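You operate a simulated robot arm through the tools that you are given. There is no shell and no other tool.

You are at the controls of a simulated robot arm. One attempt, no reset.

Task
Take the white jug and put it on the lower shelf of the grey shelving. Stack the carton labelled "bolts" from the top of the blue chest on top of the carton labelled "rings". Put the pale blue board on the top of the small steel table away on the top of the middle wall bench. Take the shelf tray and put it on the middle island bench top. Take the teal scoop and put it on the packing bench top. Take the brown scoop and put it on the shelf of the two-tier table. Pull the hot rinse heater door open. The order is free. Set down upright: white jug.
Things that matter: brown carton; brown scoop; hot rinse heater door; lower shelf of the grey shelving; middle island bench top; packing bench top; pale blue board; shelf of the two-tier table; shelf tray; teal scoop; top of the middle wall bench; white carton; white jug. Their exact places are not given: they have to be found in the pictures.

The check looks at the end state, three seconds after you hand in, the way a careful person would. Anything else that was tipped, shoved, dropped, spilled or broken makes it a failure.

Robot
A 7-joint arm with a two-finger parallel gripper on a trunk, on a base that drives. Base frame: it is fixed to the floor where the robot stands at the start and does not move with it; the origin is under the middle of the robot, x ahead of it, y to its left, z up. Lengths are in m, angles in degrees, forces in N, time in s.
With the tool pointing down near the work surface it reaches from about 0.14 to 0.7 m from the robot's upright axis, wherever it stands. Its first joint turns from -166.0 to 166.0 degrees. Places, roughly: brown carton, white carton [-2.5, -2.5, 1]; brown scoop (10x9x10 cm) [3.9, 2.5, 0.8]; hot rinse heater door [0.4, -3.5, 0.8]; lower shelf of the grey shelving [-2.6, -0.2, 0.5]; middle island bench top [1.4, 3.2, 0.8]; packing bench top [1.5, 5.3, 0.8]; pale blue board (17x20x10 cm) [-0.6, -1.5, 0.8]; shelf of the two-tier table [4.1, 2.6, 0.3]; shelf tray (43x27x5 cm) [-2.4, 2.3, 0.8]; teal scoop (10x9x10 cm) [-1.9, 4, 0.8]; top of the middle wall bench [2.4, -5.2, 0.5]; white jug (10x16x12 cm) [-2.6, -0.4, 1]. Payload 1.57 kg.
Tool frame: the origin (TCP) lies between the finger pads and is the grasp point; the fingertips stand 0.03 m ahead of it; z points along the fingers, y is the line along which they close. Largest opening 0.11 m; finger width 0.024, thickness 0.012; the body of the gripper, 0.048 by 0.112 m, starts 0.078 m behind the TCP.
Orientation is that of the tool frame in the base frame, as [roll, pitch, yaw] about the fixed x, y, z axes, in that order (R = Rz(yaw) Ry(pitch) Rx(roll)). With the fingers straight down and closing along the base's y, the tool's x points along the base's -x, its y along +y and its z along -z.

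Tools
- The arm moves only by the tool jog_arm. Its argument "plan" is a list of rows, each an object (a shift or turn left out is 0, a gripper value left out holds the last) with "offset": the shift along the base's x, y, z in m, a list of three; "dr": the turn, a rotation vector about the base's x, y, z in degrees, a list of three; "claw": the gripper command, from -1 (shut) to 1 (fully open), values between in proportion. In form: [{"offset": [tx, ty, tz], "dr": [rx, ry, rz], "claw": claw}, ...]. A call has 1 to 20 rows; each row shifts and turns the commanded pose from where the row before left it. Each row takes 0.2 s and may step no farther than 0.05 m and 8.6 degrees from the row before; otherwise, or with a gripper value out of range, the whole call is refused. A pose out of reach is approached as far as the arm can. The call stops where the force on the tool passes 40 N (or 10 N more than at its start, if that is more) or the arm is blocked; 0.2 s more then pass. The fingers move at their own pace (about 0.045 m/s each) and stop on an object; they squeeze with about 23 N. The grip force told is the motor's: it shows also when the fingers shut on nothing. Time passes only in rows, and 0.2 s behind the last, so rows that do not move let the fingers close. It gives the time, the measured TCP pose, the force on the tool (base axes), the opening and the grip force at its end, in the units of the frame above (readings bear some noise), with the torque about the TCP (base axes, N m) and any sound that the robot's microphone picked up.
- Cameras (640 x 400 px; columns grow to the right, rows downward): "scene" is now at [0.0264, 0.1437, 1.5017]; the picture's right is [-0.15, -0.99, 0.00], its down [-0.58, 0.09, -0.81] and it looks along [0.80, -0.12, -0.59] (base axes); focal length 295 px, centre (320, 200). "wrist" rides on the gripper at [0.07, 0.016, -0.141] in the tool frame; the picture's right is [-0.23, 0.97, 0.00], its down [-0.86, -0.20, -0.48] and it looks along [-0.47, -0.11, 0.88] (tool axes); focal length 222 px, centre (320, 200).
- camera(camera): a new picture of that camera. It takes no simulated time.
- move_column(by): slides the trunk up (or, below 0, down) by that many m; the arm and the scene camera ride with it, the base frame stays. It gives what a move gives, with no picture.
- roll_base(legs): drives the robot by 1 to 6 legs, each [ahead, turn to the left] in m and degrees, along the robot's own axes; the way and the turn of a leg run together, so that a leg with both is an arc; at most 1.5 m and 180 degrees a leg. The arm and the cameras ride along, it lands a little off, and it stops where it bumps. It gives what a move gives.
- pan_tilt(pan, tilt): turns the head with the scene camera to pan (to the left, within 155 degrees either way) and tilt (down, from -29 to 69), counted from straight ahead of the robot. It gives what a move gives.
- probe_pixels(camera, pixels): there is no depth. For up to 12 entries [column, row, z] of the newest picture of that camera ("zoom" is the newest enlarged one), the place [x, y] in the base frame at which the ray of that pixel passes the height z, good to about 0.002 m. It takes no simulated time.
- inspect(camera, box): a new picture of the part [left, top, right, bottom] of that camera's present view, enlarged. It takes no simulated time.
- hand_in(): hands the job in; it is judged then, once.

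Unless the task says otherwise, let go and move clear before handing in.

The tools are called after "Emit:" as a command line: name --argument value ..., lists and objects as JSON in quotes. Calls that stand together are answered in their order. jog_arm: Moves the arm, as the interface text tells. Its arguments: {"type":"object","properties":{"plan":{"type":"array","items":{"type":"object","properties":{"offset":{"type":"array","items":{"type":"number"}},"dr":{"type":"array","items":{"type":"number"}},"claw":{"type":"number"}}}}},"required":["plan"]} The other tools are called the same way: move_column (by) slides the trunk up or down; roll_base (legs) drives the base; pan_tilt (pan, tilt) turns the head that bears the scene camera; camera (camera) takes a picture; probe_pixels (camera, pixels) gives the place at which the rays of pixels pass given heights; inspect (camera, box) takes an enlarged picture of a part of a camera's view; hand_in () hands the job in.

At the start:

```text
t: 0.0
tcp_pos: [0.4705, 0.1212, 1.2185]
tcp_rot: [-180.0, 0.0, 179.8]
force: [-0.4, 0.1, -1.0]
wrist_torque: [0.02, -0.03, -0.01]
gripper_width: 0.1099
grip_force: 0.0
trunk travel left (down, up): [-0.425, 0.165]
robot x, y, heading: [-0.0047, 0.0003, 0.4]
head pan, tilt: [-8.7, 35.9]
```

scene: 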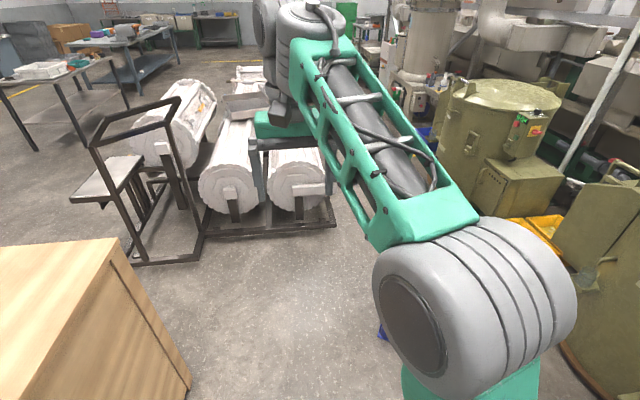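
wrist: 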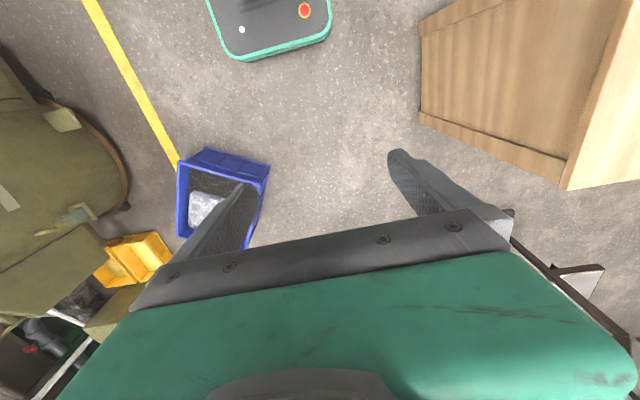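

The first pictures show a cluttered workshop: a wooden crate at left (pixel ~100,320), rolls ahead, and green tanks to the right. I'll look around with the head before moving anything.

Emit:
pan_tilt --pan 60 --tilt 20

Emit:
camera --camera "scene"

Emit:
pan_tilt --pan 130 --tilt 20

Emit:
camera --camera "scene"

Emit:
pan_tilt --pan -70 --tilt 20

Emit:
camera --camera "scene"

Emit:
pan_tilt --pan -140 --tilt 20

Emit:
camera --camera "scene"

```text
t: 1.4
tcp_pos: [0.47, 0.1203, 1.2173]
tcp_rot: [180.0, 0.0, 179.8]
force: [-0.9, 0.1, 0.6]
wrist_torque: [0.03, -0.01, 0.02]
gripper_width: 0.1102
grip_force: 0.0
trunk travel left (down, up): [-0.425, 0.165]
robot x, y, heading: [-0.0019, 0.0017, 0.0]
head pan, tilt: [60.0, 20.0]
```

```text
taken
```

scene: 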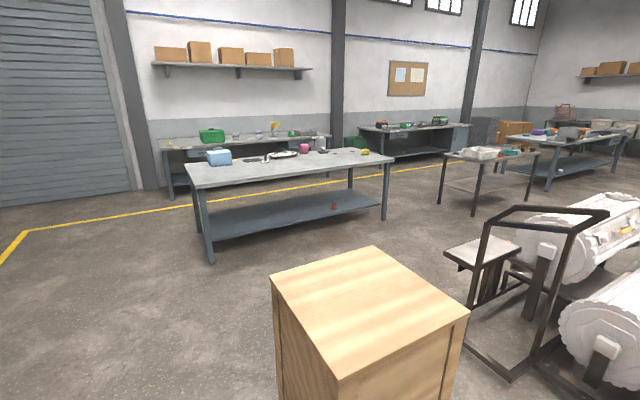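

```text
t: 2.8
tcp_pos: [0.4697, 0.1204, 1.2173]
tcp_rot: [-180.0, 0.0, 179.7]
force: [0.7, -0.7, 0.9]
wrist_torque: [-0.04, -0.03, 0.0]
gripper_width: 0.11
grip_force: 0.1
trunk travel left (down, up): [-0.425, 0.165]
robot x, y, heading: [-0.0019, 0.0045, -0.1]
head pan, tilt: [130.0, 20.0]
```

```text
taken
```

scene: 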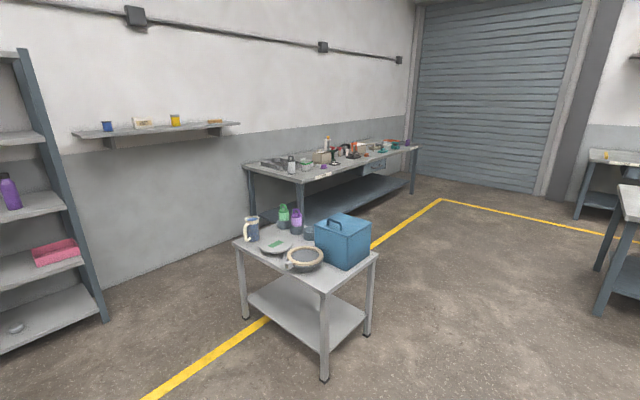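

```text
t: 5.7
tcp_pos: [0.4715, 0.1201, 1.2171]
tcp_rot: [179.9, 0.0, 180.0]
force: [0.6, -0.8, 0.9]
wrist_torque: [0.03, 0.01, 0.01]
gripper_width: 0.1101
grip_force: 0.1
trunk travel left (down, up): [-0.425, 0.165]
robot x, y, heading: [-0.0, 0.0037, 0.0]
head pan, tilt: [-70.0, 20.0]
```

```text
taken
```

scene: 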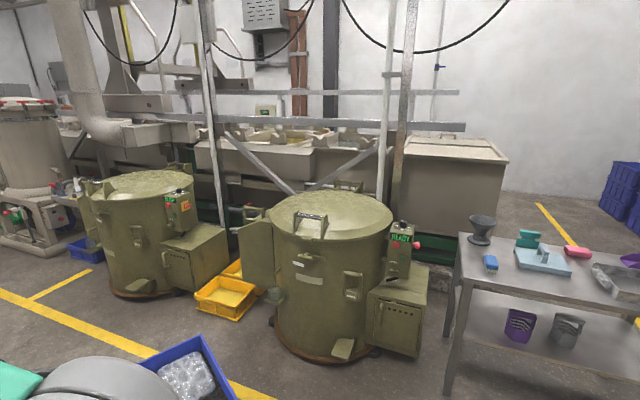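

```text
t: 7.2
tcp_pos: [0.4713, 0.121, 1.2173]
tcp_rot: [-180.0, 0.1, 180.0]
force: [0.6, -0.5, -0.7]
wrist_torque: [-0.02, 0.02, -0.01]
gripper_width: 0.1098
grip_force: 0.0
trunk travel left (down, up): [-0.425, 0.165]
robot x, y, heading: [-0.0029, -0.0014, 0.1]
head pan, tilt: [-140.0, 20.0]
```

```text
taken
```

scene: 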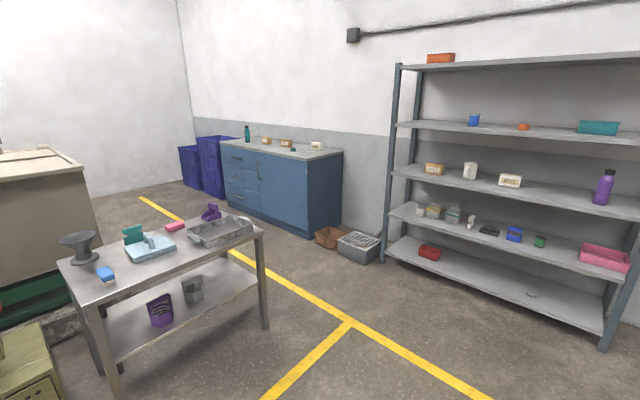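

The view at pan -140 shows the small steel table with the blue board (150,248), the blue chest (280,180) with cartons, and the grey shelving with a white jug-like thing (470,170). I'll enlarge these areas.

Emit:
inspect --camera "scene" --box '[380, 40, 640, 350]'

Emit:
inspect --camera "scene" --box '[200, 110, 400, 270]'

Emit:
inspect --camera "scene" --box '[40, 180, 290, 360]'

```text
1.29 times, centred on (510, 195) of scene
```

zoom: 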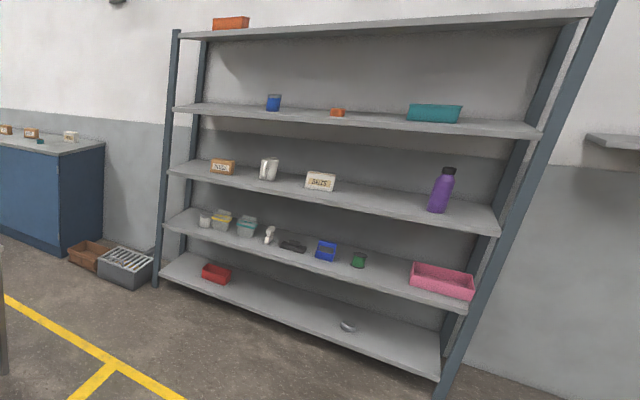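

```text
2.50 times, centred on (300, 190) of scene
```

zoom: 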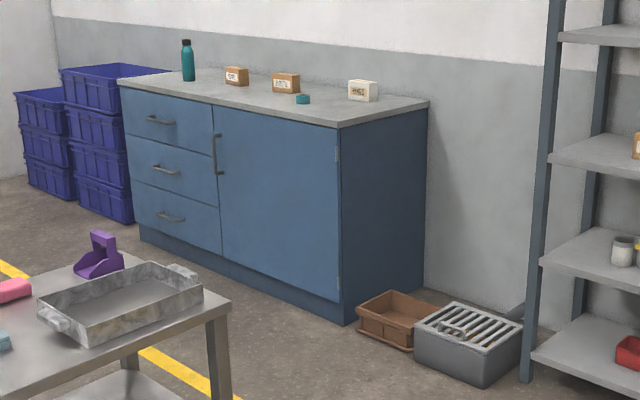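

```text
2.22 times, centred on (165, 270) of scene
```

zoom: 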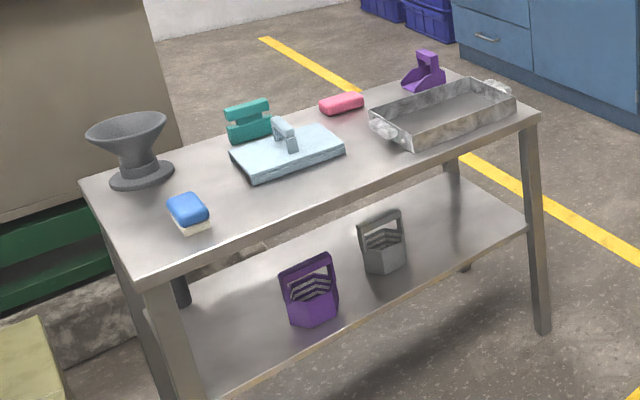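

The chest holds three cartons whose labels aren't readable yet, and the jug stands on the third shelf. Next I look the other way (pan 130 and pan 60) with zoom.

Emit:
pan_tilt --pan 140 --tilt 15

Emit:
inspect --camera "scene" --box '[240, 90, 480, 240]'

Emit:
inspect --camera "scene" --box '[270, 150, 480, 300]'

Emit:
pan_tilt --pan 60 --tilt 15

Emit:
inspect --camera "scene" --box '[150, 80, 400, 240]'

Emit:
inspect --camera "scene" --box '[400, 80, 640, 240]'

Emit:
pan_tilt --pan 25 --tilt 15

Emit:
camera --camera "scene"

Emit:
inspect --camera "scene" --box '[150, 80, 400, 240]'

```text
t: 11.0
tcp_pos: [0.4713, 0.1209, 1.2178]
tcp_rot: [180.0, 0.0, 179.8]
force: [-1.2, 1.1, -0.8]
wrist_torque: [0.02, 0.0, 0.04]
gripper_width: 0.11
grip_force: 0.1
trunk travel left (down, up): [-0.425, 0.165]
robot x, y, heading: [-0.001, 0.0012, -0.1]
head pan, tilt: [140.0, 15.0]
```

```text
2.67 times, centred on (360, 165) of scene
```

zoom: 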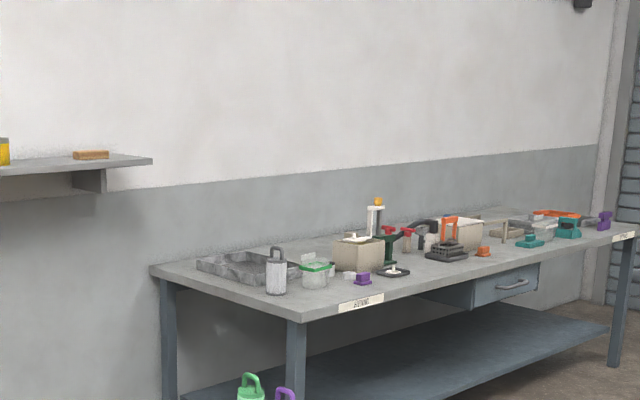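

```text
2.67 times, centred on (375, 225) of scene
```

zoom: 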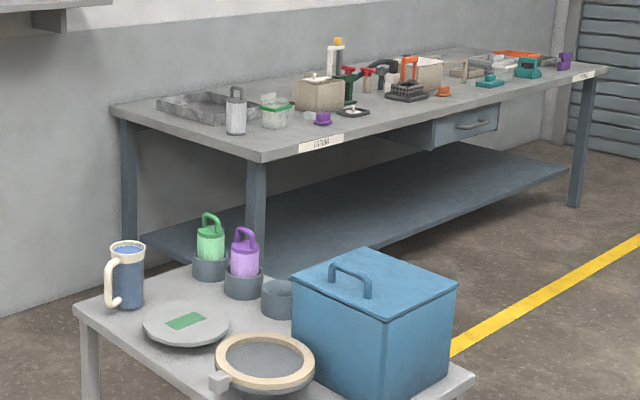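

```text
t: 12.5
tcp_pos: [0.4709, 0.1207, 1.2171]
tcp_rot: [180.0, 0.1, 179.9]
force: [-0.7, -0.2, 0.4]
wrist_torque: [0.0, 0.0, 0.0]
gripper_width: 0.1103
grip_force: 0.0
trunk travel left (down, up): [-0.425, 0.165]
robot x, y, heading: [0.0034, 0.0002, 0.1]
head pan, tilt: [60.0, 15.0]
```

```text
2.50 times, centred on (275, 160) of scene
```

zoom: 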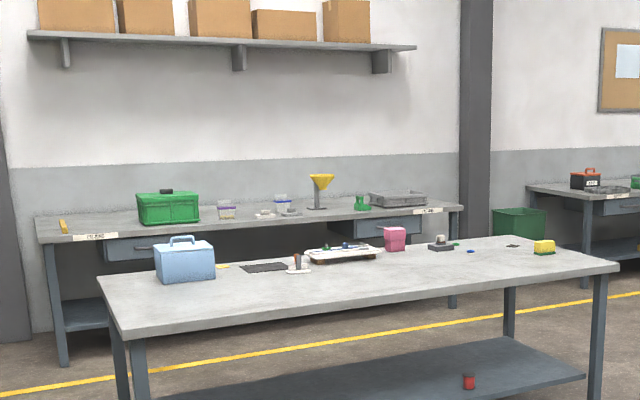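

```text
2.50 times, centred on (520, 160) of scene
```

zoom: 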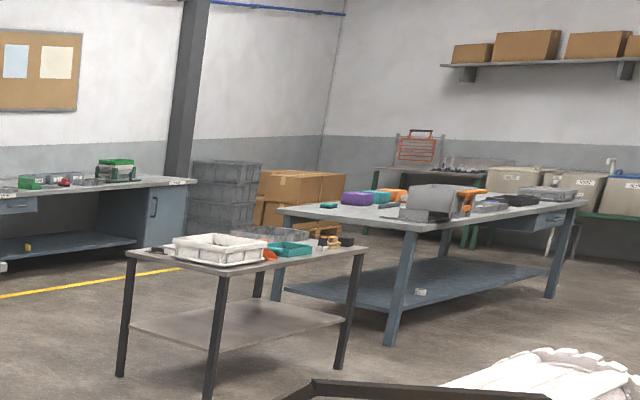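

```text
t: 13.6
tcp_pos: [0.471, 0.1199, 1.2183]
tcp_rot: [180.0, 0.0, 179.9]
force: [0.3, 0.5, 0.2]
wrist_torque: [0.0, 0.03, 0.03]
gripper_width: 0.1101
grip_force: 0.1
trunk travel left (down, up): [-0.425, 0.165]
robot x, y, heading: [-0.0053, -0.0037, -0.0]
head pan, tilt: [25.0, 15.0]
```

```text
taken
```

scene: 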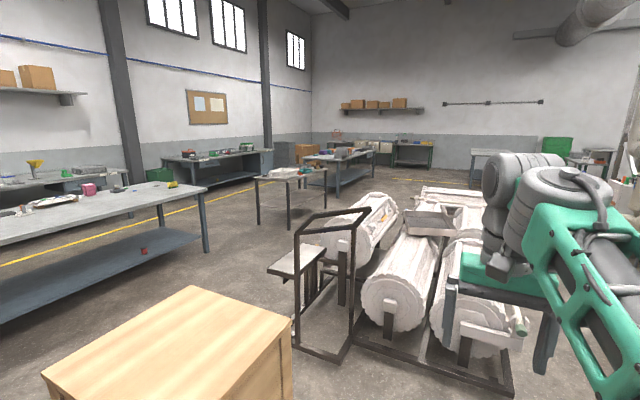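

```text
2.50 times, centred on (275, 160) of scene
```

zoom: 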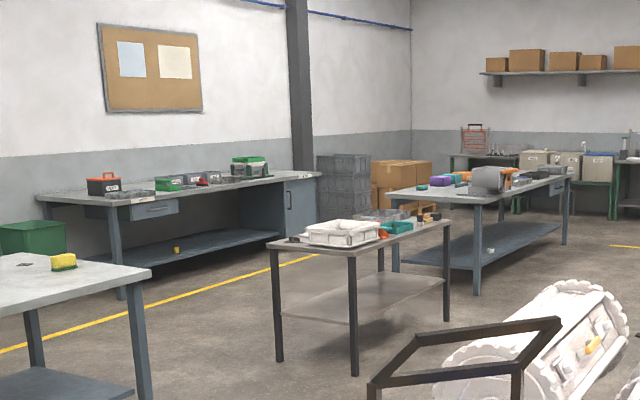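

The bench at rear-left carries the grey tray at its near end and teal things at the far end; the two-tier table is the small one in front of the island bench. Now I look at the right side where the heater and wall bench should be.

Emit:
pan_tilt --pan -45 --tilt 10

Emit:
camera --camera "scene"

Emit:
pan_tilt --pan -85 --tilt 10

Emit:
camera --camera "scene"

Emit:
inspect --camera "scene" --box '[160, 60, 400, 220]'

Emit:
inspect --camera "scene" --box '[340, 60, 640, 250]'

Emit:
pan_tilt --pan 0 --tilt 0

Emit:
camera --camera "scene"

```text
t: 15.0
tcp_pos: [0.4707, 0.1206, 1.2172]
tcp_rot: [180.0, 0.0, 179.8]
force: [0.6, -0.7, -0.7]
wrist_torque: [-0.01, 0.0, -0.03]
gripper_width: 0.11
grip_force: 0.1
trunk travel left (down, up): [-0.425, 0.165]
robot x, y, heading: [0.0004, 0.0032, -0.0]
head pan, tilt: [-45.0, 10.0]
```

```text
taken
```

scene: 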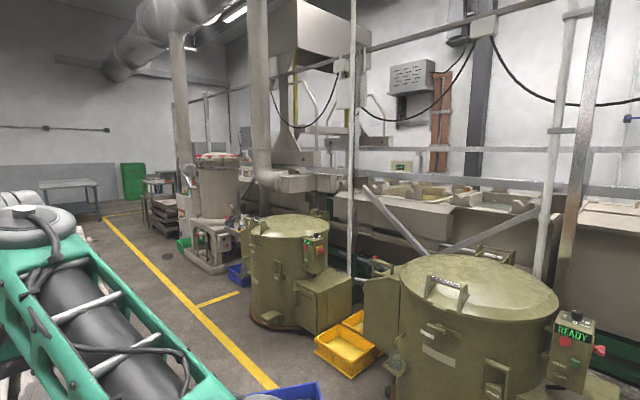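

```text
t: 16.0
tcp_pos: [0.4713, 0.1189, 1.2186]
tcp_rot: [180.0, -0.1, 179.9]
force: [-1.4, -0.7, -0.6]
wrist_torque: [0.02, -0.02, -0.03]
gripper_width: 0.1101
grip_force: 0.0
trunk travel left (down, up): [-0.425, 0.165]
robot x, y, heading: [-0.0015, 0.0017, 0.2]
head pan, tilt: [-85.0, 10.0]
```

```text
taken
```

scene: 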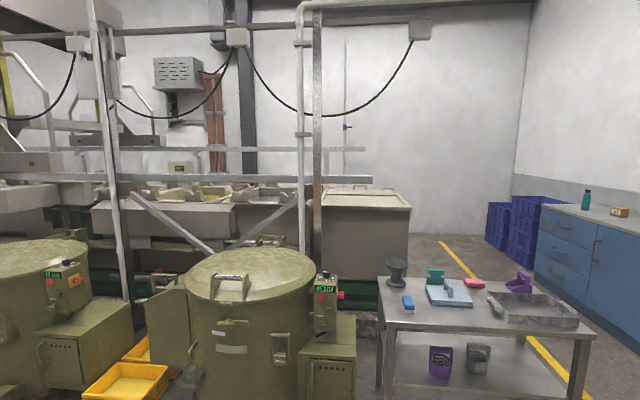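

```text
2.50 times, centred on (280, 140) of scene
```

zoom: 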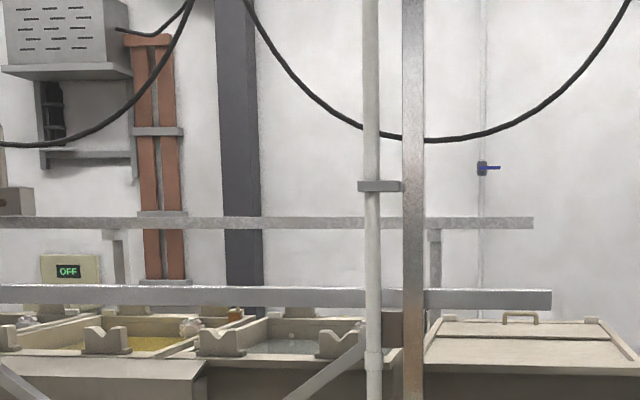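

```text
2.11 times, centred on (490, 155) of scene
```

zoom: 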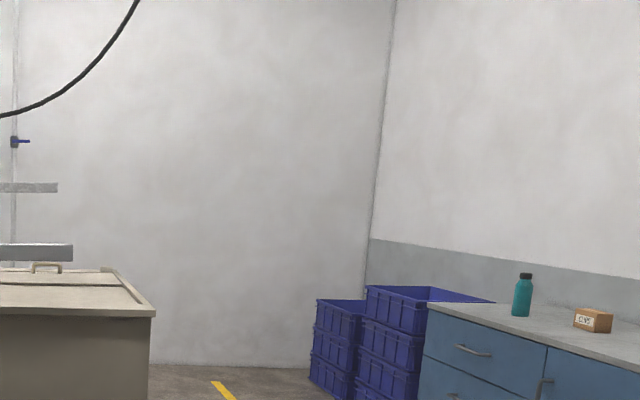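

```text
t: 17.6
tcp_pos: [0.4709, 0.1212, 1.218]
tcp_rot: [180.0, 0.0, 179.9]
force: [0.4, -0.2, 0.8]
wrist_torque: [-0.01, 0.02, -0.03]
gripper_width: 0.11
grip_force: 0.1
trunk travel left (down, up): [-0.425, 0.165]
robot x, y, heading: [-0.0007, 0.0005, 0.2]
head pan, tilt: [0.0, 0.0]
```

```text
taken
```

scene: 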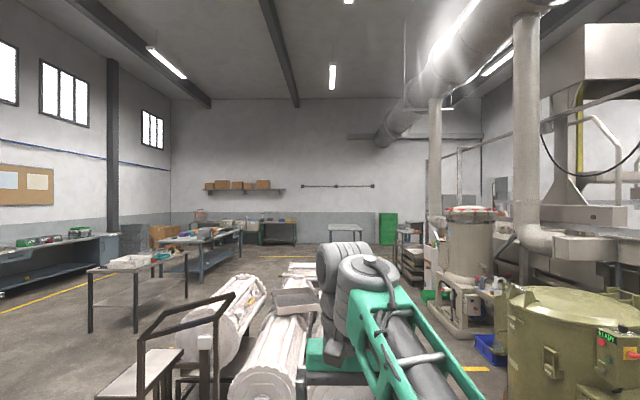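

The beige lidded vat (365,230 in the pan -85 view) and the line behind the green tanks will need a closer look. First I check the robot's own footprint and floor nearby by looking steeply down.

Emit:
pan_tilt --pan 90 --tilt 60

Emit:
camera --camera "scene"

Emit:
pan_tilt --pan 150 --tilt 50

Emit:
camera --camera "scene"

Emit:
pan_tilt --pan -90 --tilt 50

Emit:
camera --camera "scene"

Emit:
pan_tilt --pan -150 --tilt 50

Emit:
camera --camera "scene"

Emit:
pan_tilt --pan -30 --tilt 60

Emit:
camera --camera "scene"

```text
t: 19.3
tcp_pos: [0.4704, 0.1207, 1.2177]
tcp_rot: [-180.0, 0.0, 179.9]
force: [0.1, 0.1, -0.1]
wrist_torque: [0.01, 0.03, 0.02]
gripper_width: 0.11
grip_force: 0.0
trunk travel left (down, up): [-0.425, 0.165]
robot x, y, heading: [0.001, 0.0017, -0.1]
head pan, tilt: [90.0, 60.0]
```

```text
taken
```

scene: 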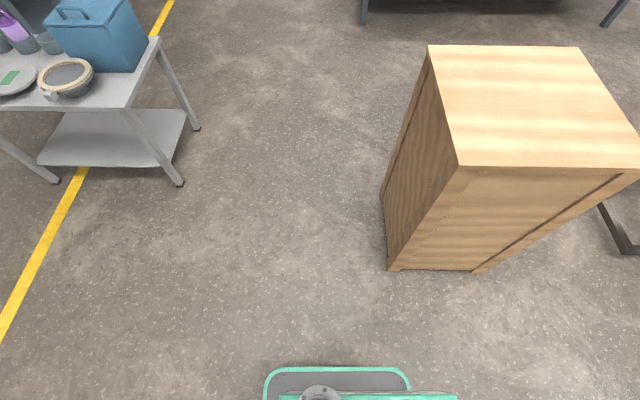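

```text
t: 20.6
tcp_pos: [0.4706, 0.1198, 1.2169]
tcp_rot: [180.0, 0.0, 179.8]
force: [0.0, 0.0, 0.2]
wrist_torque: [0.02, 0.01, 0.01]
gripper_width: 0.1101
grip_force: 0.0
trunk travel left (down, up): [-0.425, 0.165]
robot x, y, heading: [-0.0014, 0.003, 0.0]
head pan, tilt: [150.0, 50.0]
```

```text
taken
```

scene: 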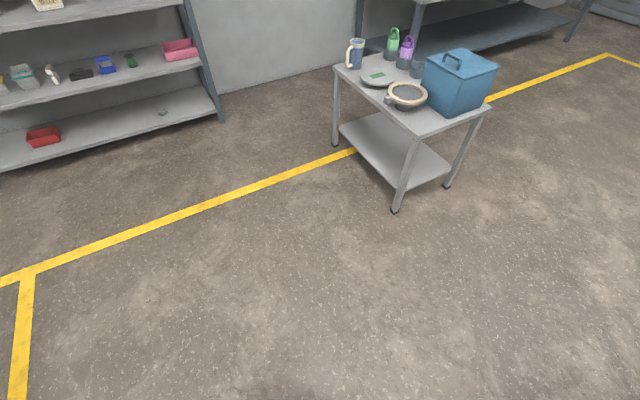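

```text
t: 24.0
tcp_pos: [0.4702, 0.1205, 1.2179]
tcp_rot: [180.0, 0.0, 180.0]
force: [-0.2, -0.3, -0.1]
wrist_torque: [0.03, 0.02, -0.01]
gripper_width: 0.1101
grip_force: 0.0
trunk travel left (down, up): [-0.425, 0.165]
robot x, y, heading: [-0.0008, 0.0029, 0.0]
head pan, tilt: [-90.0, 50.0]
```

```text
taken
```

scene: 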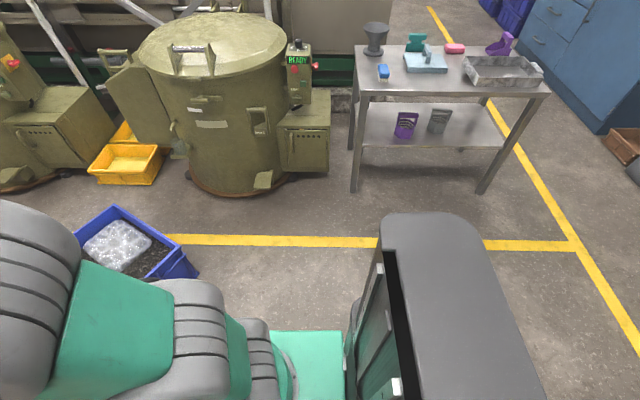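

```text
t: 25.3
tcp_pos: [0.4703, 0.12, 1.2172]
tcp_rot: [-179.9, 0.0, 180.0]
force: [0.1, 0.4, -0.2]
wrist_torque: [0.01, 0.01, -0.01]
gripper_width: 0.1101
grip_force: 0.0
trunk travel left (down, up): [-0.425, 0.165]
robot x, y, heading: [0.0006, 0.0026, -0.2]
head pan, tilt: [-150.0, 50.0]
```

```text
taken
```

scene: 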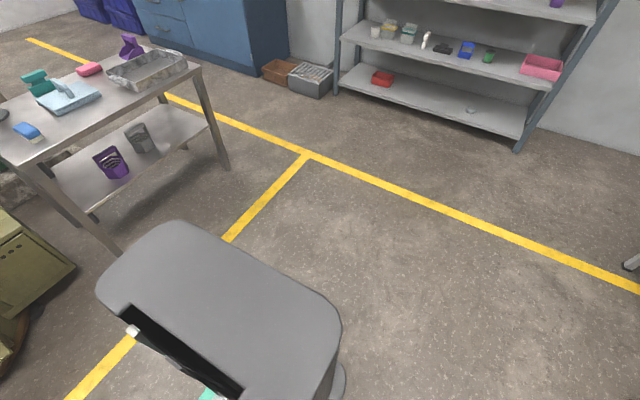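

```text
t: 27.3
tcp_pos: [0.4714, 0.1206, 1.218]
tcp_rot: [-180.0, -0.1, 179.9]
force: [1.5, -0.2, 0.0]
wrist_torque: [0.03, -0.02, 0.0]
gripper_width: 0.1099
grip_force: 0.1
trunk travel left (down, up): [-0.425, 0.165]
robot x, y, heading: [-0.0022, 0.0035, 0.0]
head pan, tilt: [-30.0, 60.0]
```

```text
taken
```

scene: 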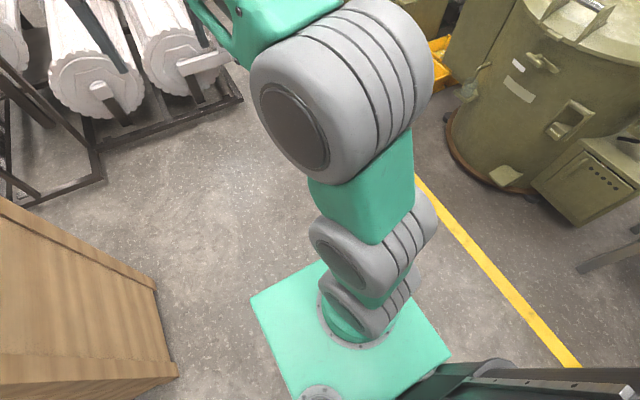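

The robot's green carriage and mast are visible; open floor lies behind and to the left-rear. I'll probe floor positions of obstacles, picture by picture.

Emit:
probe_pixels --camera "scene" --pixels '[[178, 375, 0], [158, 290, 0], [105, 180, 0], [242, 100, 0], [450, 150, 0], [575, 225, 0], [580, 368, 0], [415, 175, 0], [252, 298, 0.3], [449, 356, 0.3], [362, 325, 0.35], [322, 390, 0.3]]'

Emit:
pan_tilt --pan -90 --tilt 50

Emit:
camera --camera "scene"

Emit:
probe_pixels --camera "scene" --pixels '[[356, 190, 0], [482, 192, 0], [352, 150, 0], [505, 150, 0], [358, 95, 0.8], [550, 93, 0.8], [490, 48, 0.8], [363, 44, 0.8], [198, 276, 0.1], [75, 235, 0.15], [270, 190, 0], [325, 172, 0]]'

Emit:
probe_pixels --camera "scene" --pixels '[[110, 205, 0.2], [377, 242, 0], [575, 245, 0], [430, 8, 0], [602, 132, 0], [125, 185, 0], [90, 180, 0]]'

Emit:
pan_tilt --pan 150 --tilt 50

Emit:
camera --camera "scene"

Emit:
probe_pixels --camera "scene" --pixels '[[396, 210, 0], [447, 186, 0], [336, 146, 0], [222, 120, 0], [0, 168, 0.05], [25, 275, 0], [605, 55, 0], [412, 135, 0.6], [490, 110, 0.6], [333, 67, 0.6], [355, 150, 0]]'

Emit:
pan_tilt --pan 90 --tilt 60

Emit:
camera --camera "scene"

Emit:
probe_pixels --camera "scene" --pixels '[[388, 272, 0], [475, 272, 0], [383, 195, 0], [630, 252, 0], [610, 25, 0], [363, 20, 0], [183, 184, 0], [198, 130, 0], [265, 400, 0.3], [408, 380, 0.3], [428, 48, 0.9], [265, 375, 0.3]]'

```text
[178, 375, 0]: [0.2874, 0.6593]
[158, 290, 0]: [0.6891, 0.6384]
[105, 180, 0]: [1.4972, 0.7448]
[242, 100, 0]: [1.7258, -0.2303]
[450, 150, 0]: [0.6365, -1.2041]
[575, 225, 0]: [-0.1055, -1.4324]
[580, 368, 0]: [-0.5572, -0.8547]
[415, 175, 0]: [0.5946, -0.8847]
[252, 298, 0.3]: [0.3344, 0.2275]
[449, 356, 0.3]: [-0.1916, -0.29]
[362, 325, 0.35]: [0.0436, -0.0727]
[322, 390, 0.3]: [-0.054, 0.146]
```

```text
t: 28.6
tcp_pos: [0.4701, 0.1196, 1.2171]
tcp_rot: [-180.0, -0.1, 179.9]
force: [0.1, 0.5, 1.1]
wrist_torque: [0.02, 0.02, 0.0]
gripper_width: 0.1102
grip_force: 0.0
trunk travel left (down, up): [-0.425, 0.165]
robot x, y, heading: [-0.0009, 0.005, 0.1]
head pan, tilt: [-90.0, 50.0]
```

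```text
taken
```

scene: 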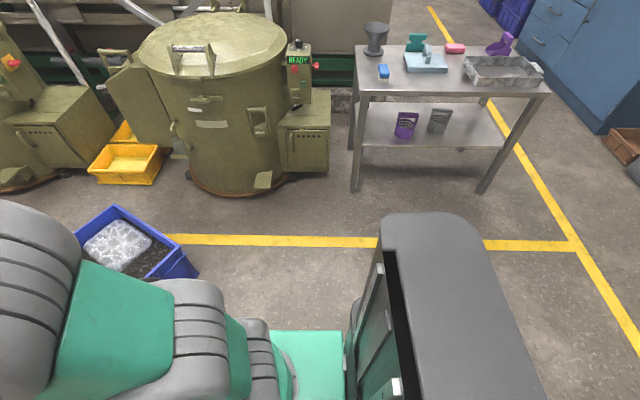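

```text
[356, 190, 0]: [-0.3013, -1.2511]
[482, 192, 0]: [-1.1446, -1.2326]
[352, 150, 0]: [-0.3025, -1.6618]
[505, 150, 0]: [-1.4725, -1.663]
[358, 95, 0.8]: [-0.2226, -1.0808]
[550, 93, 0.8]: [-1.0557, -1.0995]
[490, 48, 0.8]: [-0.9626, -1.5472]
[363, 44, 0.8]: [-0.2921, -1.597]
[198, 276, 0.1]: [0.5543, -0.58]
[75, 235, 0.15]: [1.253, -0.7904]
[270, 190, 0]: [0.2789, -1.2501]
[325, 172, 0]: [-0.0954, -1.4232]
```

```text
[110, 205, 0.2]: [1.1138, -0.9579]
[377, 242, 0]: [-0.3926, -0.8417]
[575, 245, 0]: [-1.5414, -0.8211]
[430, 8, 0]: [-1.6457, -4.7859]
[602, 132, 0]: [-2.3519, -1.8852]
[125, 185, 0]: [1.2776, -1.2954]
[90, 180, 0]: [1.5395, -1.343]
```

```text
t: 31.9
tcp_pos: [0.4712, 0.1201, 1.2178]
tcp_rot: [179.9, -0.1, 179.9]
force: [-1.1, -0.1, 0.1]
wrist_torque: [0.02, 0.03, -0.04]
gripper_width: 0.1102
grip_force: 0.1
trunk travel left (down, up): [-0.425, 0.165]
robot x, y, heading: [-0.002, 0.0004, 0.1]
head pan, tilt: [150.0, 50.0]
```

```text
taken
```

scene: 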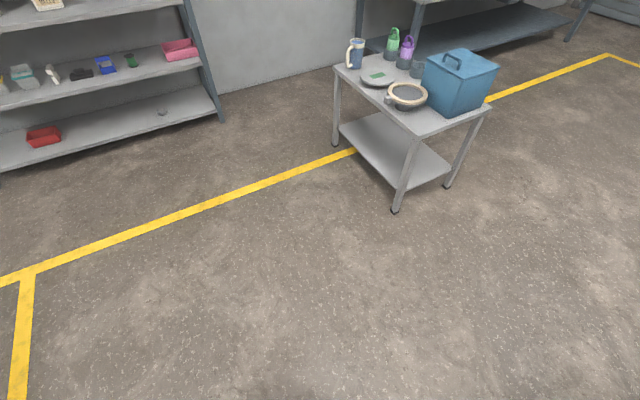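

```text
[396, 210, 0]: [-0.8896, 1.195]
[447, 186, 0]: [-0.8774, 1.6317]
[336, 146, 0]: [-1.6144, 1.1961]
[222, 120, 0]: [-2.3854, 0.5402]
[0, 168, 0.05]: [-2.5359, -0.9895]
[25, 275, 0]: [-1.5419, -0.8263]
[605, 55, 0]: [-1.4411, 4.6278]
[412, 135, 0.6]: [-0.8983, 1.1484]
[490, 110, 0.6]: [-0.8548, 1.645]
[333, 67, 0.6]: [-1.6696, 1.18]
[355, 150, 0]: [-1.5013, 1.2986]
```

```text
t: 33.2
tcp_pos: [0.4698, 0.1197, 1.2183]
tcp_rot: [180.0, 0.1, 179.9]
force: [0.1, 0.6, 0.2]
wrist_torque: [0.0, 0.0, 0.0]
gripper_width: 0.1099
grip_force: 0.0
trunk travel left (down, up): [-0.425, 0.165]
robot x, y, heading: [-0.0004, 0.0048, 0.4]
head pan, tilt: [90.0, 60.0]
```

```text
taken
```

scene: 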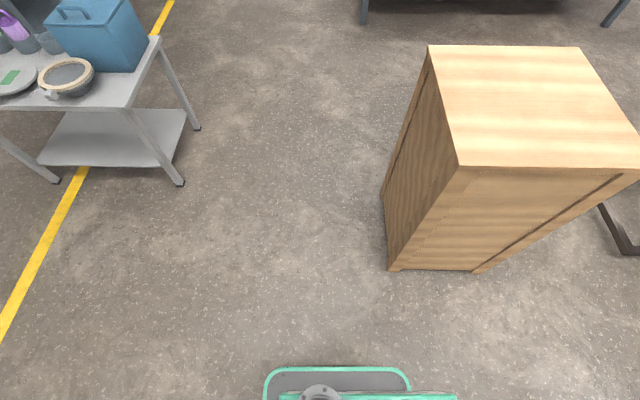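

```text
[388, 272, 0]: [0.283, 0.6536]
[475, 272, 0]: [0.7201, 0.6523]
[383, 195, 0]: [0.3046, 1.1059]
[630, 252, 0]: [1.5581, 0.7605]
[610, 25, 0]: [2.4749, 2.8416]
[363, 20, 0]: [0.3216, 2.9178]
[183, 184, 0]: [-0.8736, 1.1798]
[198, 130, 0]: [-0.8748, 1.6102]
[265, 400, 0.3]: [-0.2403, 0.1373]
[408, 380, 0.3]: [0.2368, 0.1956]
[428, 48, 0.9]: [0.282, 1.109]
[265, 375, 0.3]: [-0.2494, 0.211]
```

I've a rough floor map now: crate at x 0.28–0.72, y 0.65–1.1; steel table legs at x −0.3…−1.14, y −1.24; shelving front at x≈−2.4. I'll turn around toward the shelving and drive partway with the arm held high.

Emit:
roll_base --legs '[[0, 90], [0, 90], [0.8, 0]]'

Emit:
pan_tilt --pan 0 --tilt 30

Emit:
camera --camera "scene"

Emit:
camera --camera "wrist"

```text
t: 45.2
tcp_pos: [-1.2853, -0.0851, 1.2189]
tcp_rot: [179.9, -0.1, -1.8]
force: [-0.1, 0.0, -1.3]
wrist_torque: [0.03, 0.01, 0.0]
gripper_width: 0.11
grip_force: 0.2
trunk travel left (down, up): [-0.425, 0.165]
robot x, y, heading: [-0.8081, 0.0219, 178.2]
head pan, tilt: [90.0, 60.0]
```

```text
t: 46.9
tcp_pos: [-1.2855, -0.0857, 1.2187]
tcp_rot: [-180.0, 0.0, -1.7]
force: [-0.6, -0.3, 0.0]
wrist_torque: [0.0, 0.01, 0.02]
gripper_width: 0.1099
grip_force: 0.2
trunk travel left (down, up): [-0.425, 0.165]
robot x, y, heading: [-0.8104, 0.0222, 178.1]
head pan, tilt: [0.0, 30.0]
```

```text
taken
```

scene: 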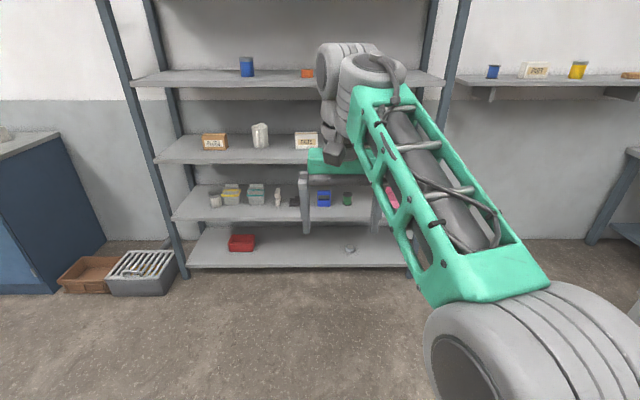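

```text
taken
```

wrist: 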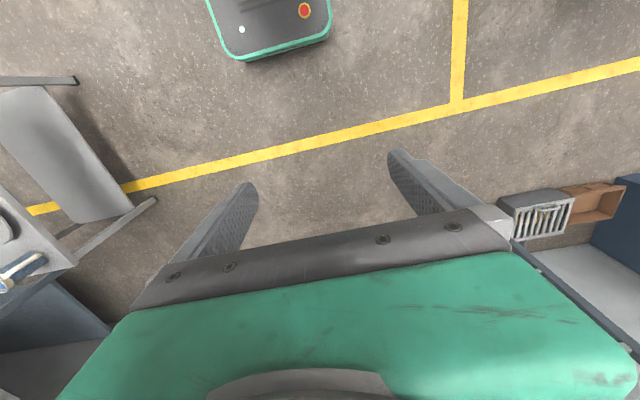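

The shelving fills the view with the white jug at (260,135). I enlarge the shelves and chest to read labels and measure heights.

Emit:
inspect --camera "scene" --box '[170, 100, 330, 270]'

Emit:
inspect --camera "scene" --box '[200, 120, 280, 215]'

Emit:
pan_tilt --pan 45 --tilt 20

Emit:
camera --camera "scene"

Emit:
inspect --camera "scene" --box '[220, 110, 420, 240]'

```text
2.35 times, centred on (250, 185) of scene
```

zoom: 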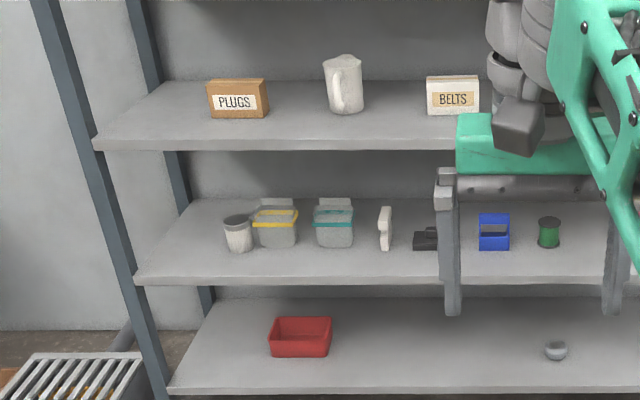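

```text
4.21 times, centred on (240, 168) of scene
```

zoom: 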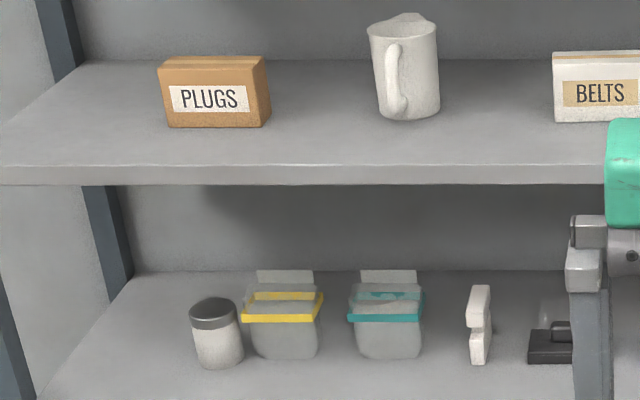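

```text
t: 48.0
tcp_pos: [-1.2847, -0.0838, 1.2176]
tcp_rot: [180.0, -0.1, -1.9]
force: [0.8, -0.5, 0.0]
wrist_torque: [0.05, -0.01, 0.02]
gripper_width: 0.11
grip_force: 0.1
trunk travel left (down, up): [-0.425, 0.165]
robot x, y, heading: [-0.8141, 0.0209, 178.3]
head pan, tilt: [45.0, 20.0]
```

```text
taken
```

scene: 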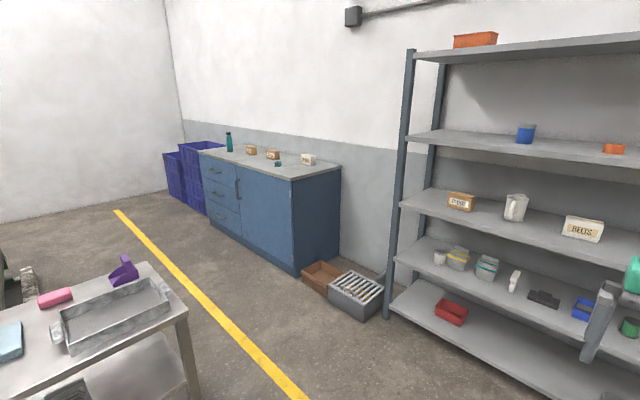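

```text
3.08 times, centred on (320, 175) of scene
```

zoom: 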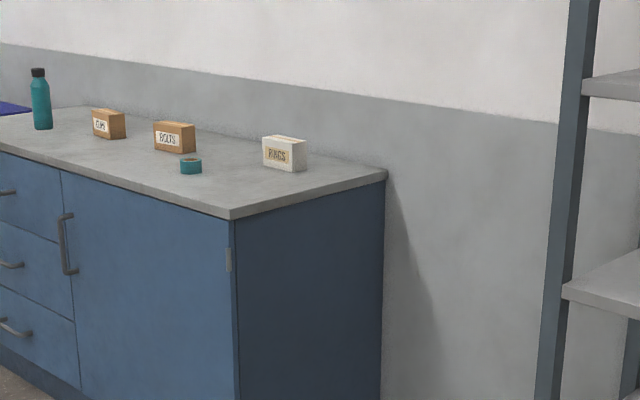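

The chest cartons read CLIPS, BOLTS (brown) and RINGS (white), so brown BOLTS goes on white RINGS. Now I measure shelf heights from the straight-ahead view.

Emit:
pan_tilt --pan 0 --tilt 30

Emit:
camera --camera "scene"

Emit:
probe_pixels --camera "scene" --pixels '[[188, 278, 0], [250, 267, 0.1], [250, 267, 0.2], [250, 219, 0.5], [250, 219, 0.6], [250, 163, 0.9], [250, 163, 1.0], [262, 147, 0.9], [262, 147, 1.0], [250, 87, 1.3], [200, 219, 0.5], [200, 219, 0.6]]'

```text
t: 49.1
tcp_pos: [-1.2854, -0.0845, 1.2175]
tcp_rot: [-179.9, -0.1, -1.9]
force: [-0.2, -0.3, -0.3]
wrist_torque: [-0.01, -0.02, 0.02]
gripper_width: 0.11
grip_force: 0.1
trunk travel left (down, up): [-0.425, 0.165]
robot x, y, heading: [-0.8085, 0.0206, 178.3]
head pan, tilt: [0.0, 30.0]
```

```text
taken
```

scene: 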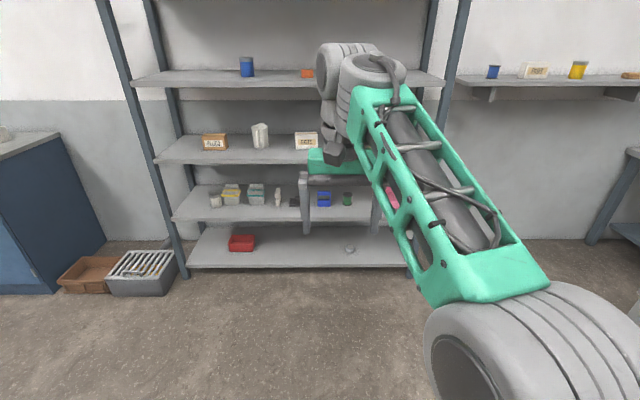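

```text
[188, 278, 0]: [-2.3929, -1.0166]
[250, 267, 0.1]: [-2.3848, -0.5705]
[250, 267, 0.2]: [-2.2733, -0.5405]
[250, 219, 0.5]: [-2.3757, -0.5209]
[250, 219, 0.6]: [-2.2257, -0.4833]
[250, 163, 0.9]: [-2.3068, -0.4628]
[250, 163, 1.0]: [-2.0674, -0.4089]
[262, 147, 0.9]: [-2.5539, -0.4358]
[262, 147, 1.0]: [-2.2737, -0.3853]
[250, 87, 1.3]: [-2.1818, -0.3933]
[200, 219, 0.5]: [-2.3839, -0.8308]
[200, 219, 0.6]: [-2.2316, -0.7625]
```

The second shelf's front edge (250,219) works out at z≈0.5, so that is the "lower shelf"; the jug's foot (262,147) is at about [-2.55,-0.43] on the z≈0.9 shelf. I drive closer, squared to the shelving.

Emit:
roll_base --legs '[[0, 28], [0.98, 0], [0, -26]]'

Emit:
camera --camera "scene"

```text
t: 56.9
tcp_pos: [-2.1549, -0.5408, 1.2189]
tcp_rot: [-180.0, 0.0, 0.3]
force: [0.0, 0.1, -0.5]
wrist_torque: [-0.01, 0.01, 0.01]
gripper_width: 0.1098
grip_force: 0.1
trunk travel left (down, up): [-0.425, 0.165]
robot x, y, heading: [-1.6843, -0.4188, -179.9]
head pan, tilt: [0.0, 30.0]
```

```text
taken
```

scene: 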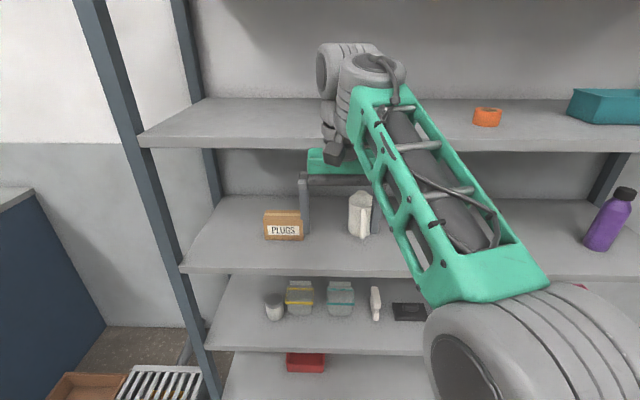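

The arm hides part of the jug (360,215). I rotate the tool to horizontal, lowering it to about z=1.0, staying in front of the shelf edge, and look with the wrist camera.

Emit:
jog_arm --plan '[{"offset": [0, 0.01, -0.02], "dr": [0, 8.2, 0], "claw": 1}, {"offset": [0, 0.01, -0.02], "dr": [0, 8.2, 0]}, {"offset": [0, 0.01, -0.02], "dr": [0, 8.2, 0]}, {"offset": [0, 0.01, -0.02], "dr": [0, 8.2, 0]}, {"offset": [0, 0.01, -0.02], "dr": [0, 8.2, 0]}, {"offset": [0, 0.01, -0.02], "dr": [0, 8.2, 0]}, {"offset": [0, 0.01, -0.02], "dr": [0, 8.2, 0]}, {"offset": [0, 0.01, -0.02], "dr": [0, 8.2, 0]}, {"offset": [0, 0.01, -0.02], "dr": [0, 8.2, 0]}, {"offset": [0, 0.01, -0.02], "dr": [0, 8.2, 0]}, {"offset": [0, 0.01, -0.02], "dr": [0, 8.0, 0]}]'

Emit:
camera --camera "scene"

Emit:
camera --camera "wrist"

```text
t: 58.6
tcp_pos: [-2.1551, -0.5113, 1.2771]
tcp_rot: [175.4, 49.5, 11.0]
force: [-0.2, 0.2, 0.4]
wrist_torque: [0.0, 0.0, 0.04]
gripper_width: 0.1103
grip_force: 0.0
out of reach, approached as far as the arm can: row 4, 5, 6, 7, 8
trunk travel left (down, up): [-0.425, 0.165]
robot x, y, heading: [-1.6869, -0.4195, -179.9]
head pan, tilt: [0.0, 30.0]
stopped in row 8: the arm was blocked; the commanded pose is now the measured one
```

```text
taken
```

scene: 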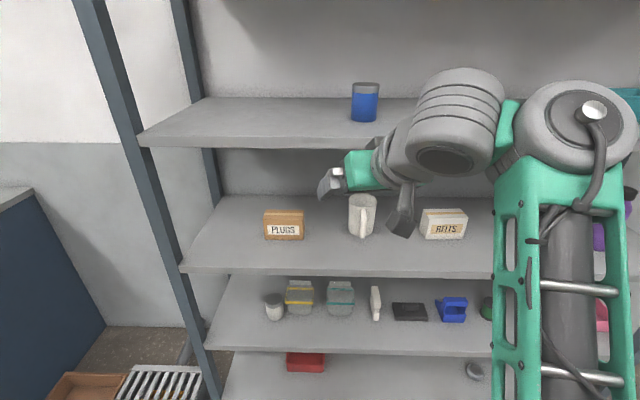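

```text
taken
```

wrist: 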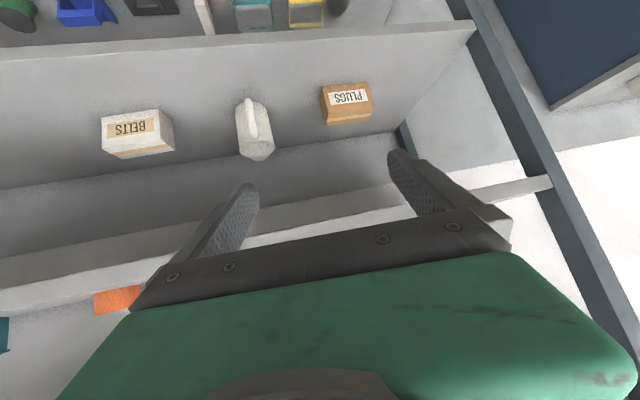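

The wrist stopped at ~49° tilt (reach limit), with the jug now clear at scene (362,215) with its handle facing left-front. I lower the hand and move slightly forward before rotating further.

Emit:
jog_arm --plan '[{"offset": [0, 0.01, -0.04]}, {"offset": [0, 0.01, -0.04]}, {"offset": [0, 0.01, -0.04]}, {"offset": [0, 0.01, -0.04]}, {"offset": [0, 0.01, -0.04]}]'

Emit:
jog_arm --plan '[{"offset": [-0.01, 0, 0], "dr": [0, 7, 0]}, {"offset": [-0.01, 0, 0], "dr": [0, 7, 0]}, {"offset": [-0.01, 0, 0], "dr": [0, 7, 0]}, {"offset": [-0.01, 0, 0], "dr": [0, 7, 0]}]'

Emit:
camera --camera "scene"

Emit:
camera --camera "wrist"

```text
t: 59.1
tcp_pos: [-2.2313, -0.481, 1.1492]
tcp_rot: [170.6, 39.1, 7.9]
force: [1.3, 0.3, 0.1]
wrist_torque: [0.02, 0.03, -0.06]
gripper_width: 0.1101
grip_force: 0.0
out of reach, approached as far as the arm can: row 1
trunk travel left (down, up): [-0.425, 0.165]
robot x, y, heading: [-1.6839, -0.417, -179.6]
head pan, tilt: [0.0, 30.0]
stopped in row 2: the arm was blocked; the commanded pose is now the measured one
```

```text
t: 59.7
tcp_pos: [-2.266, -0.4692, 1.0438]
tcp_rot: [168.7, 38.9, 5.4]
force: [-0.1, 0.1, -0.2]
wrist_torque: [-0.01, -0.02, 0.0]
gripper_width: 0.1102
grip_force: 0.0
trunk travel left (down, up): [-0.425, 0.165]
robot x, y, heading: [-1.6872, -0.4166, -179.6]
head pan, tilt: [0.0, 30.0]
stopped in row 2: the arm was blocked; the commanded pose is now the measured one
```

```text
taken
```

scene: 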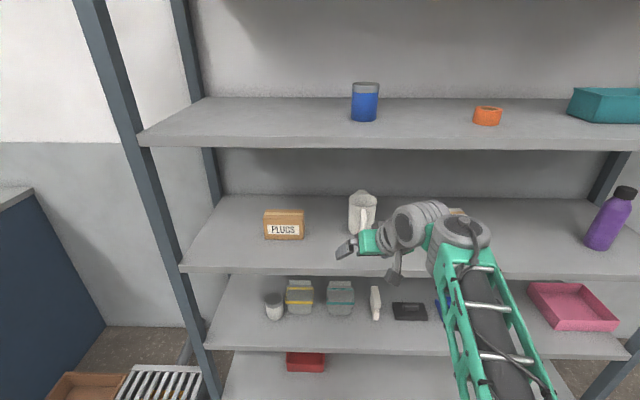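

```text
taken
```

wrist: 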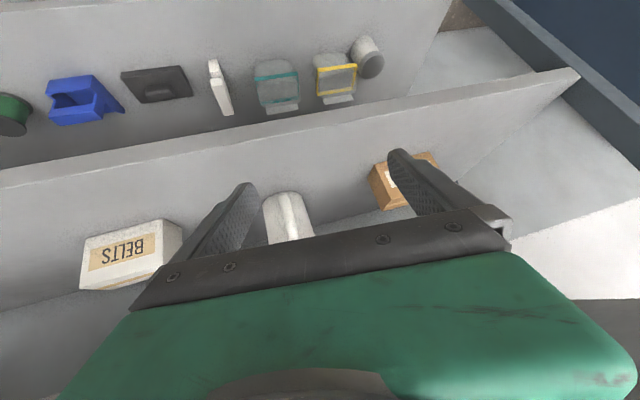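

The hand settled at z≈1.04, tilted ~39° with small roll; no force. I proceed in smaller steps, letting the arm settle first.

Emit:
jog_arm --plan '[{}, {}, {"dr": [0, 4, 0]}, {"dr": [0, 4, 0]}, {"dr": [0, 4, 0]}]'

```text
t: 60.9
tcp_pos: [-2.2637, -0.4694, 0.9517]
tcp_rot: [167.0, 39.2, 4.1]
force: [0.0, -0.2, 0.0]
wrist_torque: [-0.03, 0.01, 0.01]
gripper_width: 0.1102
grip_force: 0.0
trunk travel left (down, up): [-0.425, 0.165]
robot x, y, heading: [-1.6884, -0.4213, -179.8]
head pan, tilt: [0.0, 30.0]
stopped in row 5: the arm was blocked; the commanded pose is now the measured one
```

The tilt won't increase in this posture, so it's likely a wrist-joint limit. I'll look at the arm's posture from the head before choosing trunk height.

Emit:
pan_tilt --pan -45 --tilt 40

Emit:
camera --camera "scene"

Emit:
pan_tilt --pan -20 --tilt 65

Emit:
camera --camera "scene"

```text
t: 62.0
tcp_pos: [-2.2621, -0.4697, 0.9558]
tcp_rot: [167.2, 39.3, 4.2]
force: [0.3, 0.2, 1.0]
wrist_torque: [-0.01, 0.02, 0.0]
gripper_width: 0.11
grip_force: 0.0
trunk travel left (down, up): [-0.425, 0.165]
robot x, y, heading: [-1.6825, -0.4205, -179.6]
head pan, tilt: [-45.0, 40.0]
```

```text
taken
```

scene: 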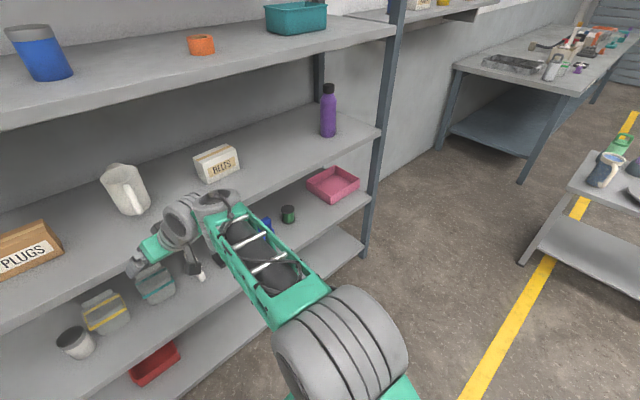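

```text
t: 62.9
tcp_pos: [-2.2626, -0.4699, 0.955]
tcp_rot: [167.0, 39.2, 4.2]
force: [0.4, 0.3, -0.3]
wrist_torque: [0.02, -0.02, 0.02]
gripper_width: 0.11
grip_force: 0.0
trunk travel left (down, up): [-0.425, 0.165]
robot x, y, heading: [-1.6849, -0.42, -179.6]
head pan, tilt: [-20.0, 65.0]
```

```text
taken
```

scene: 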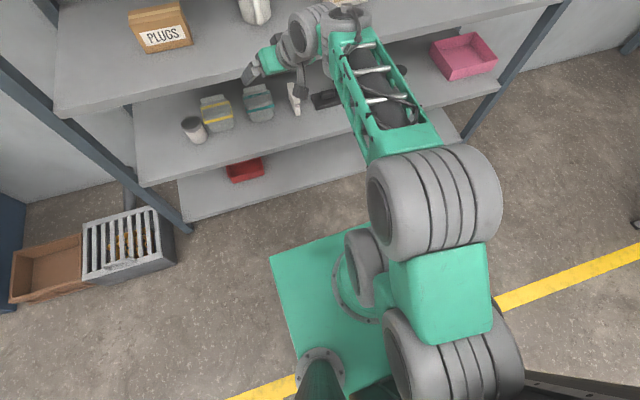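

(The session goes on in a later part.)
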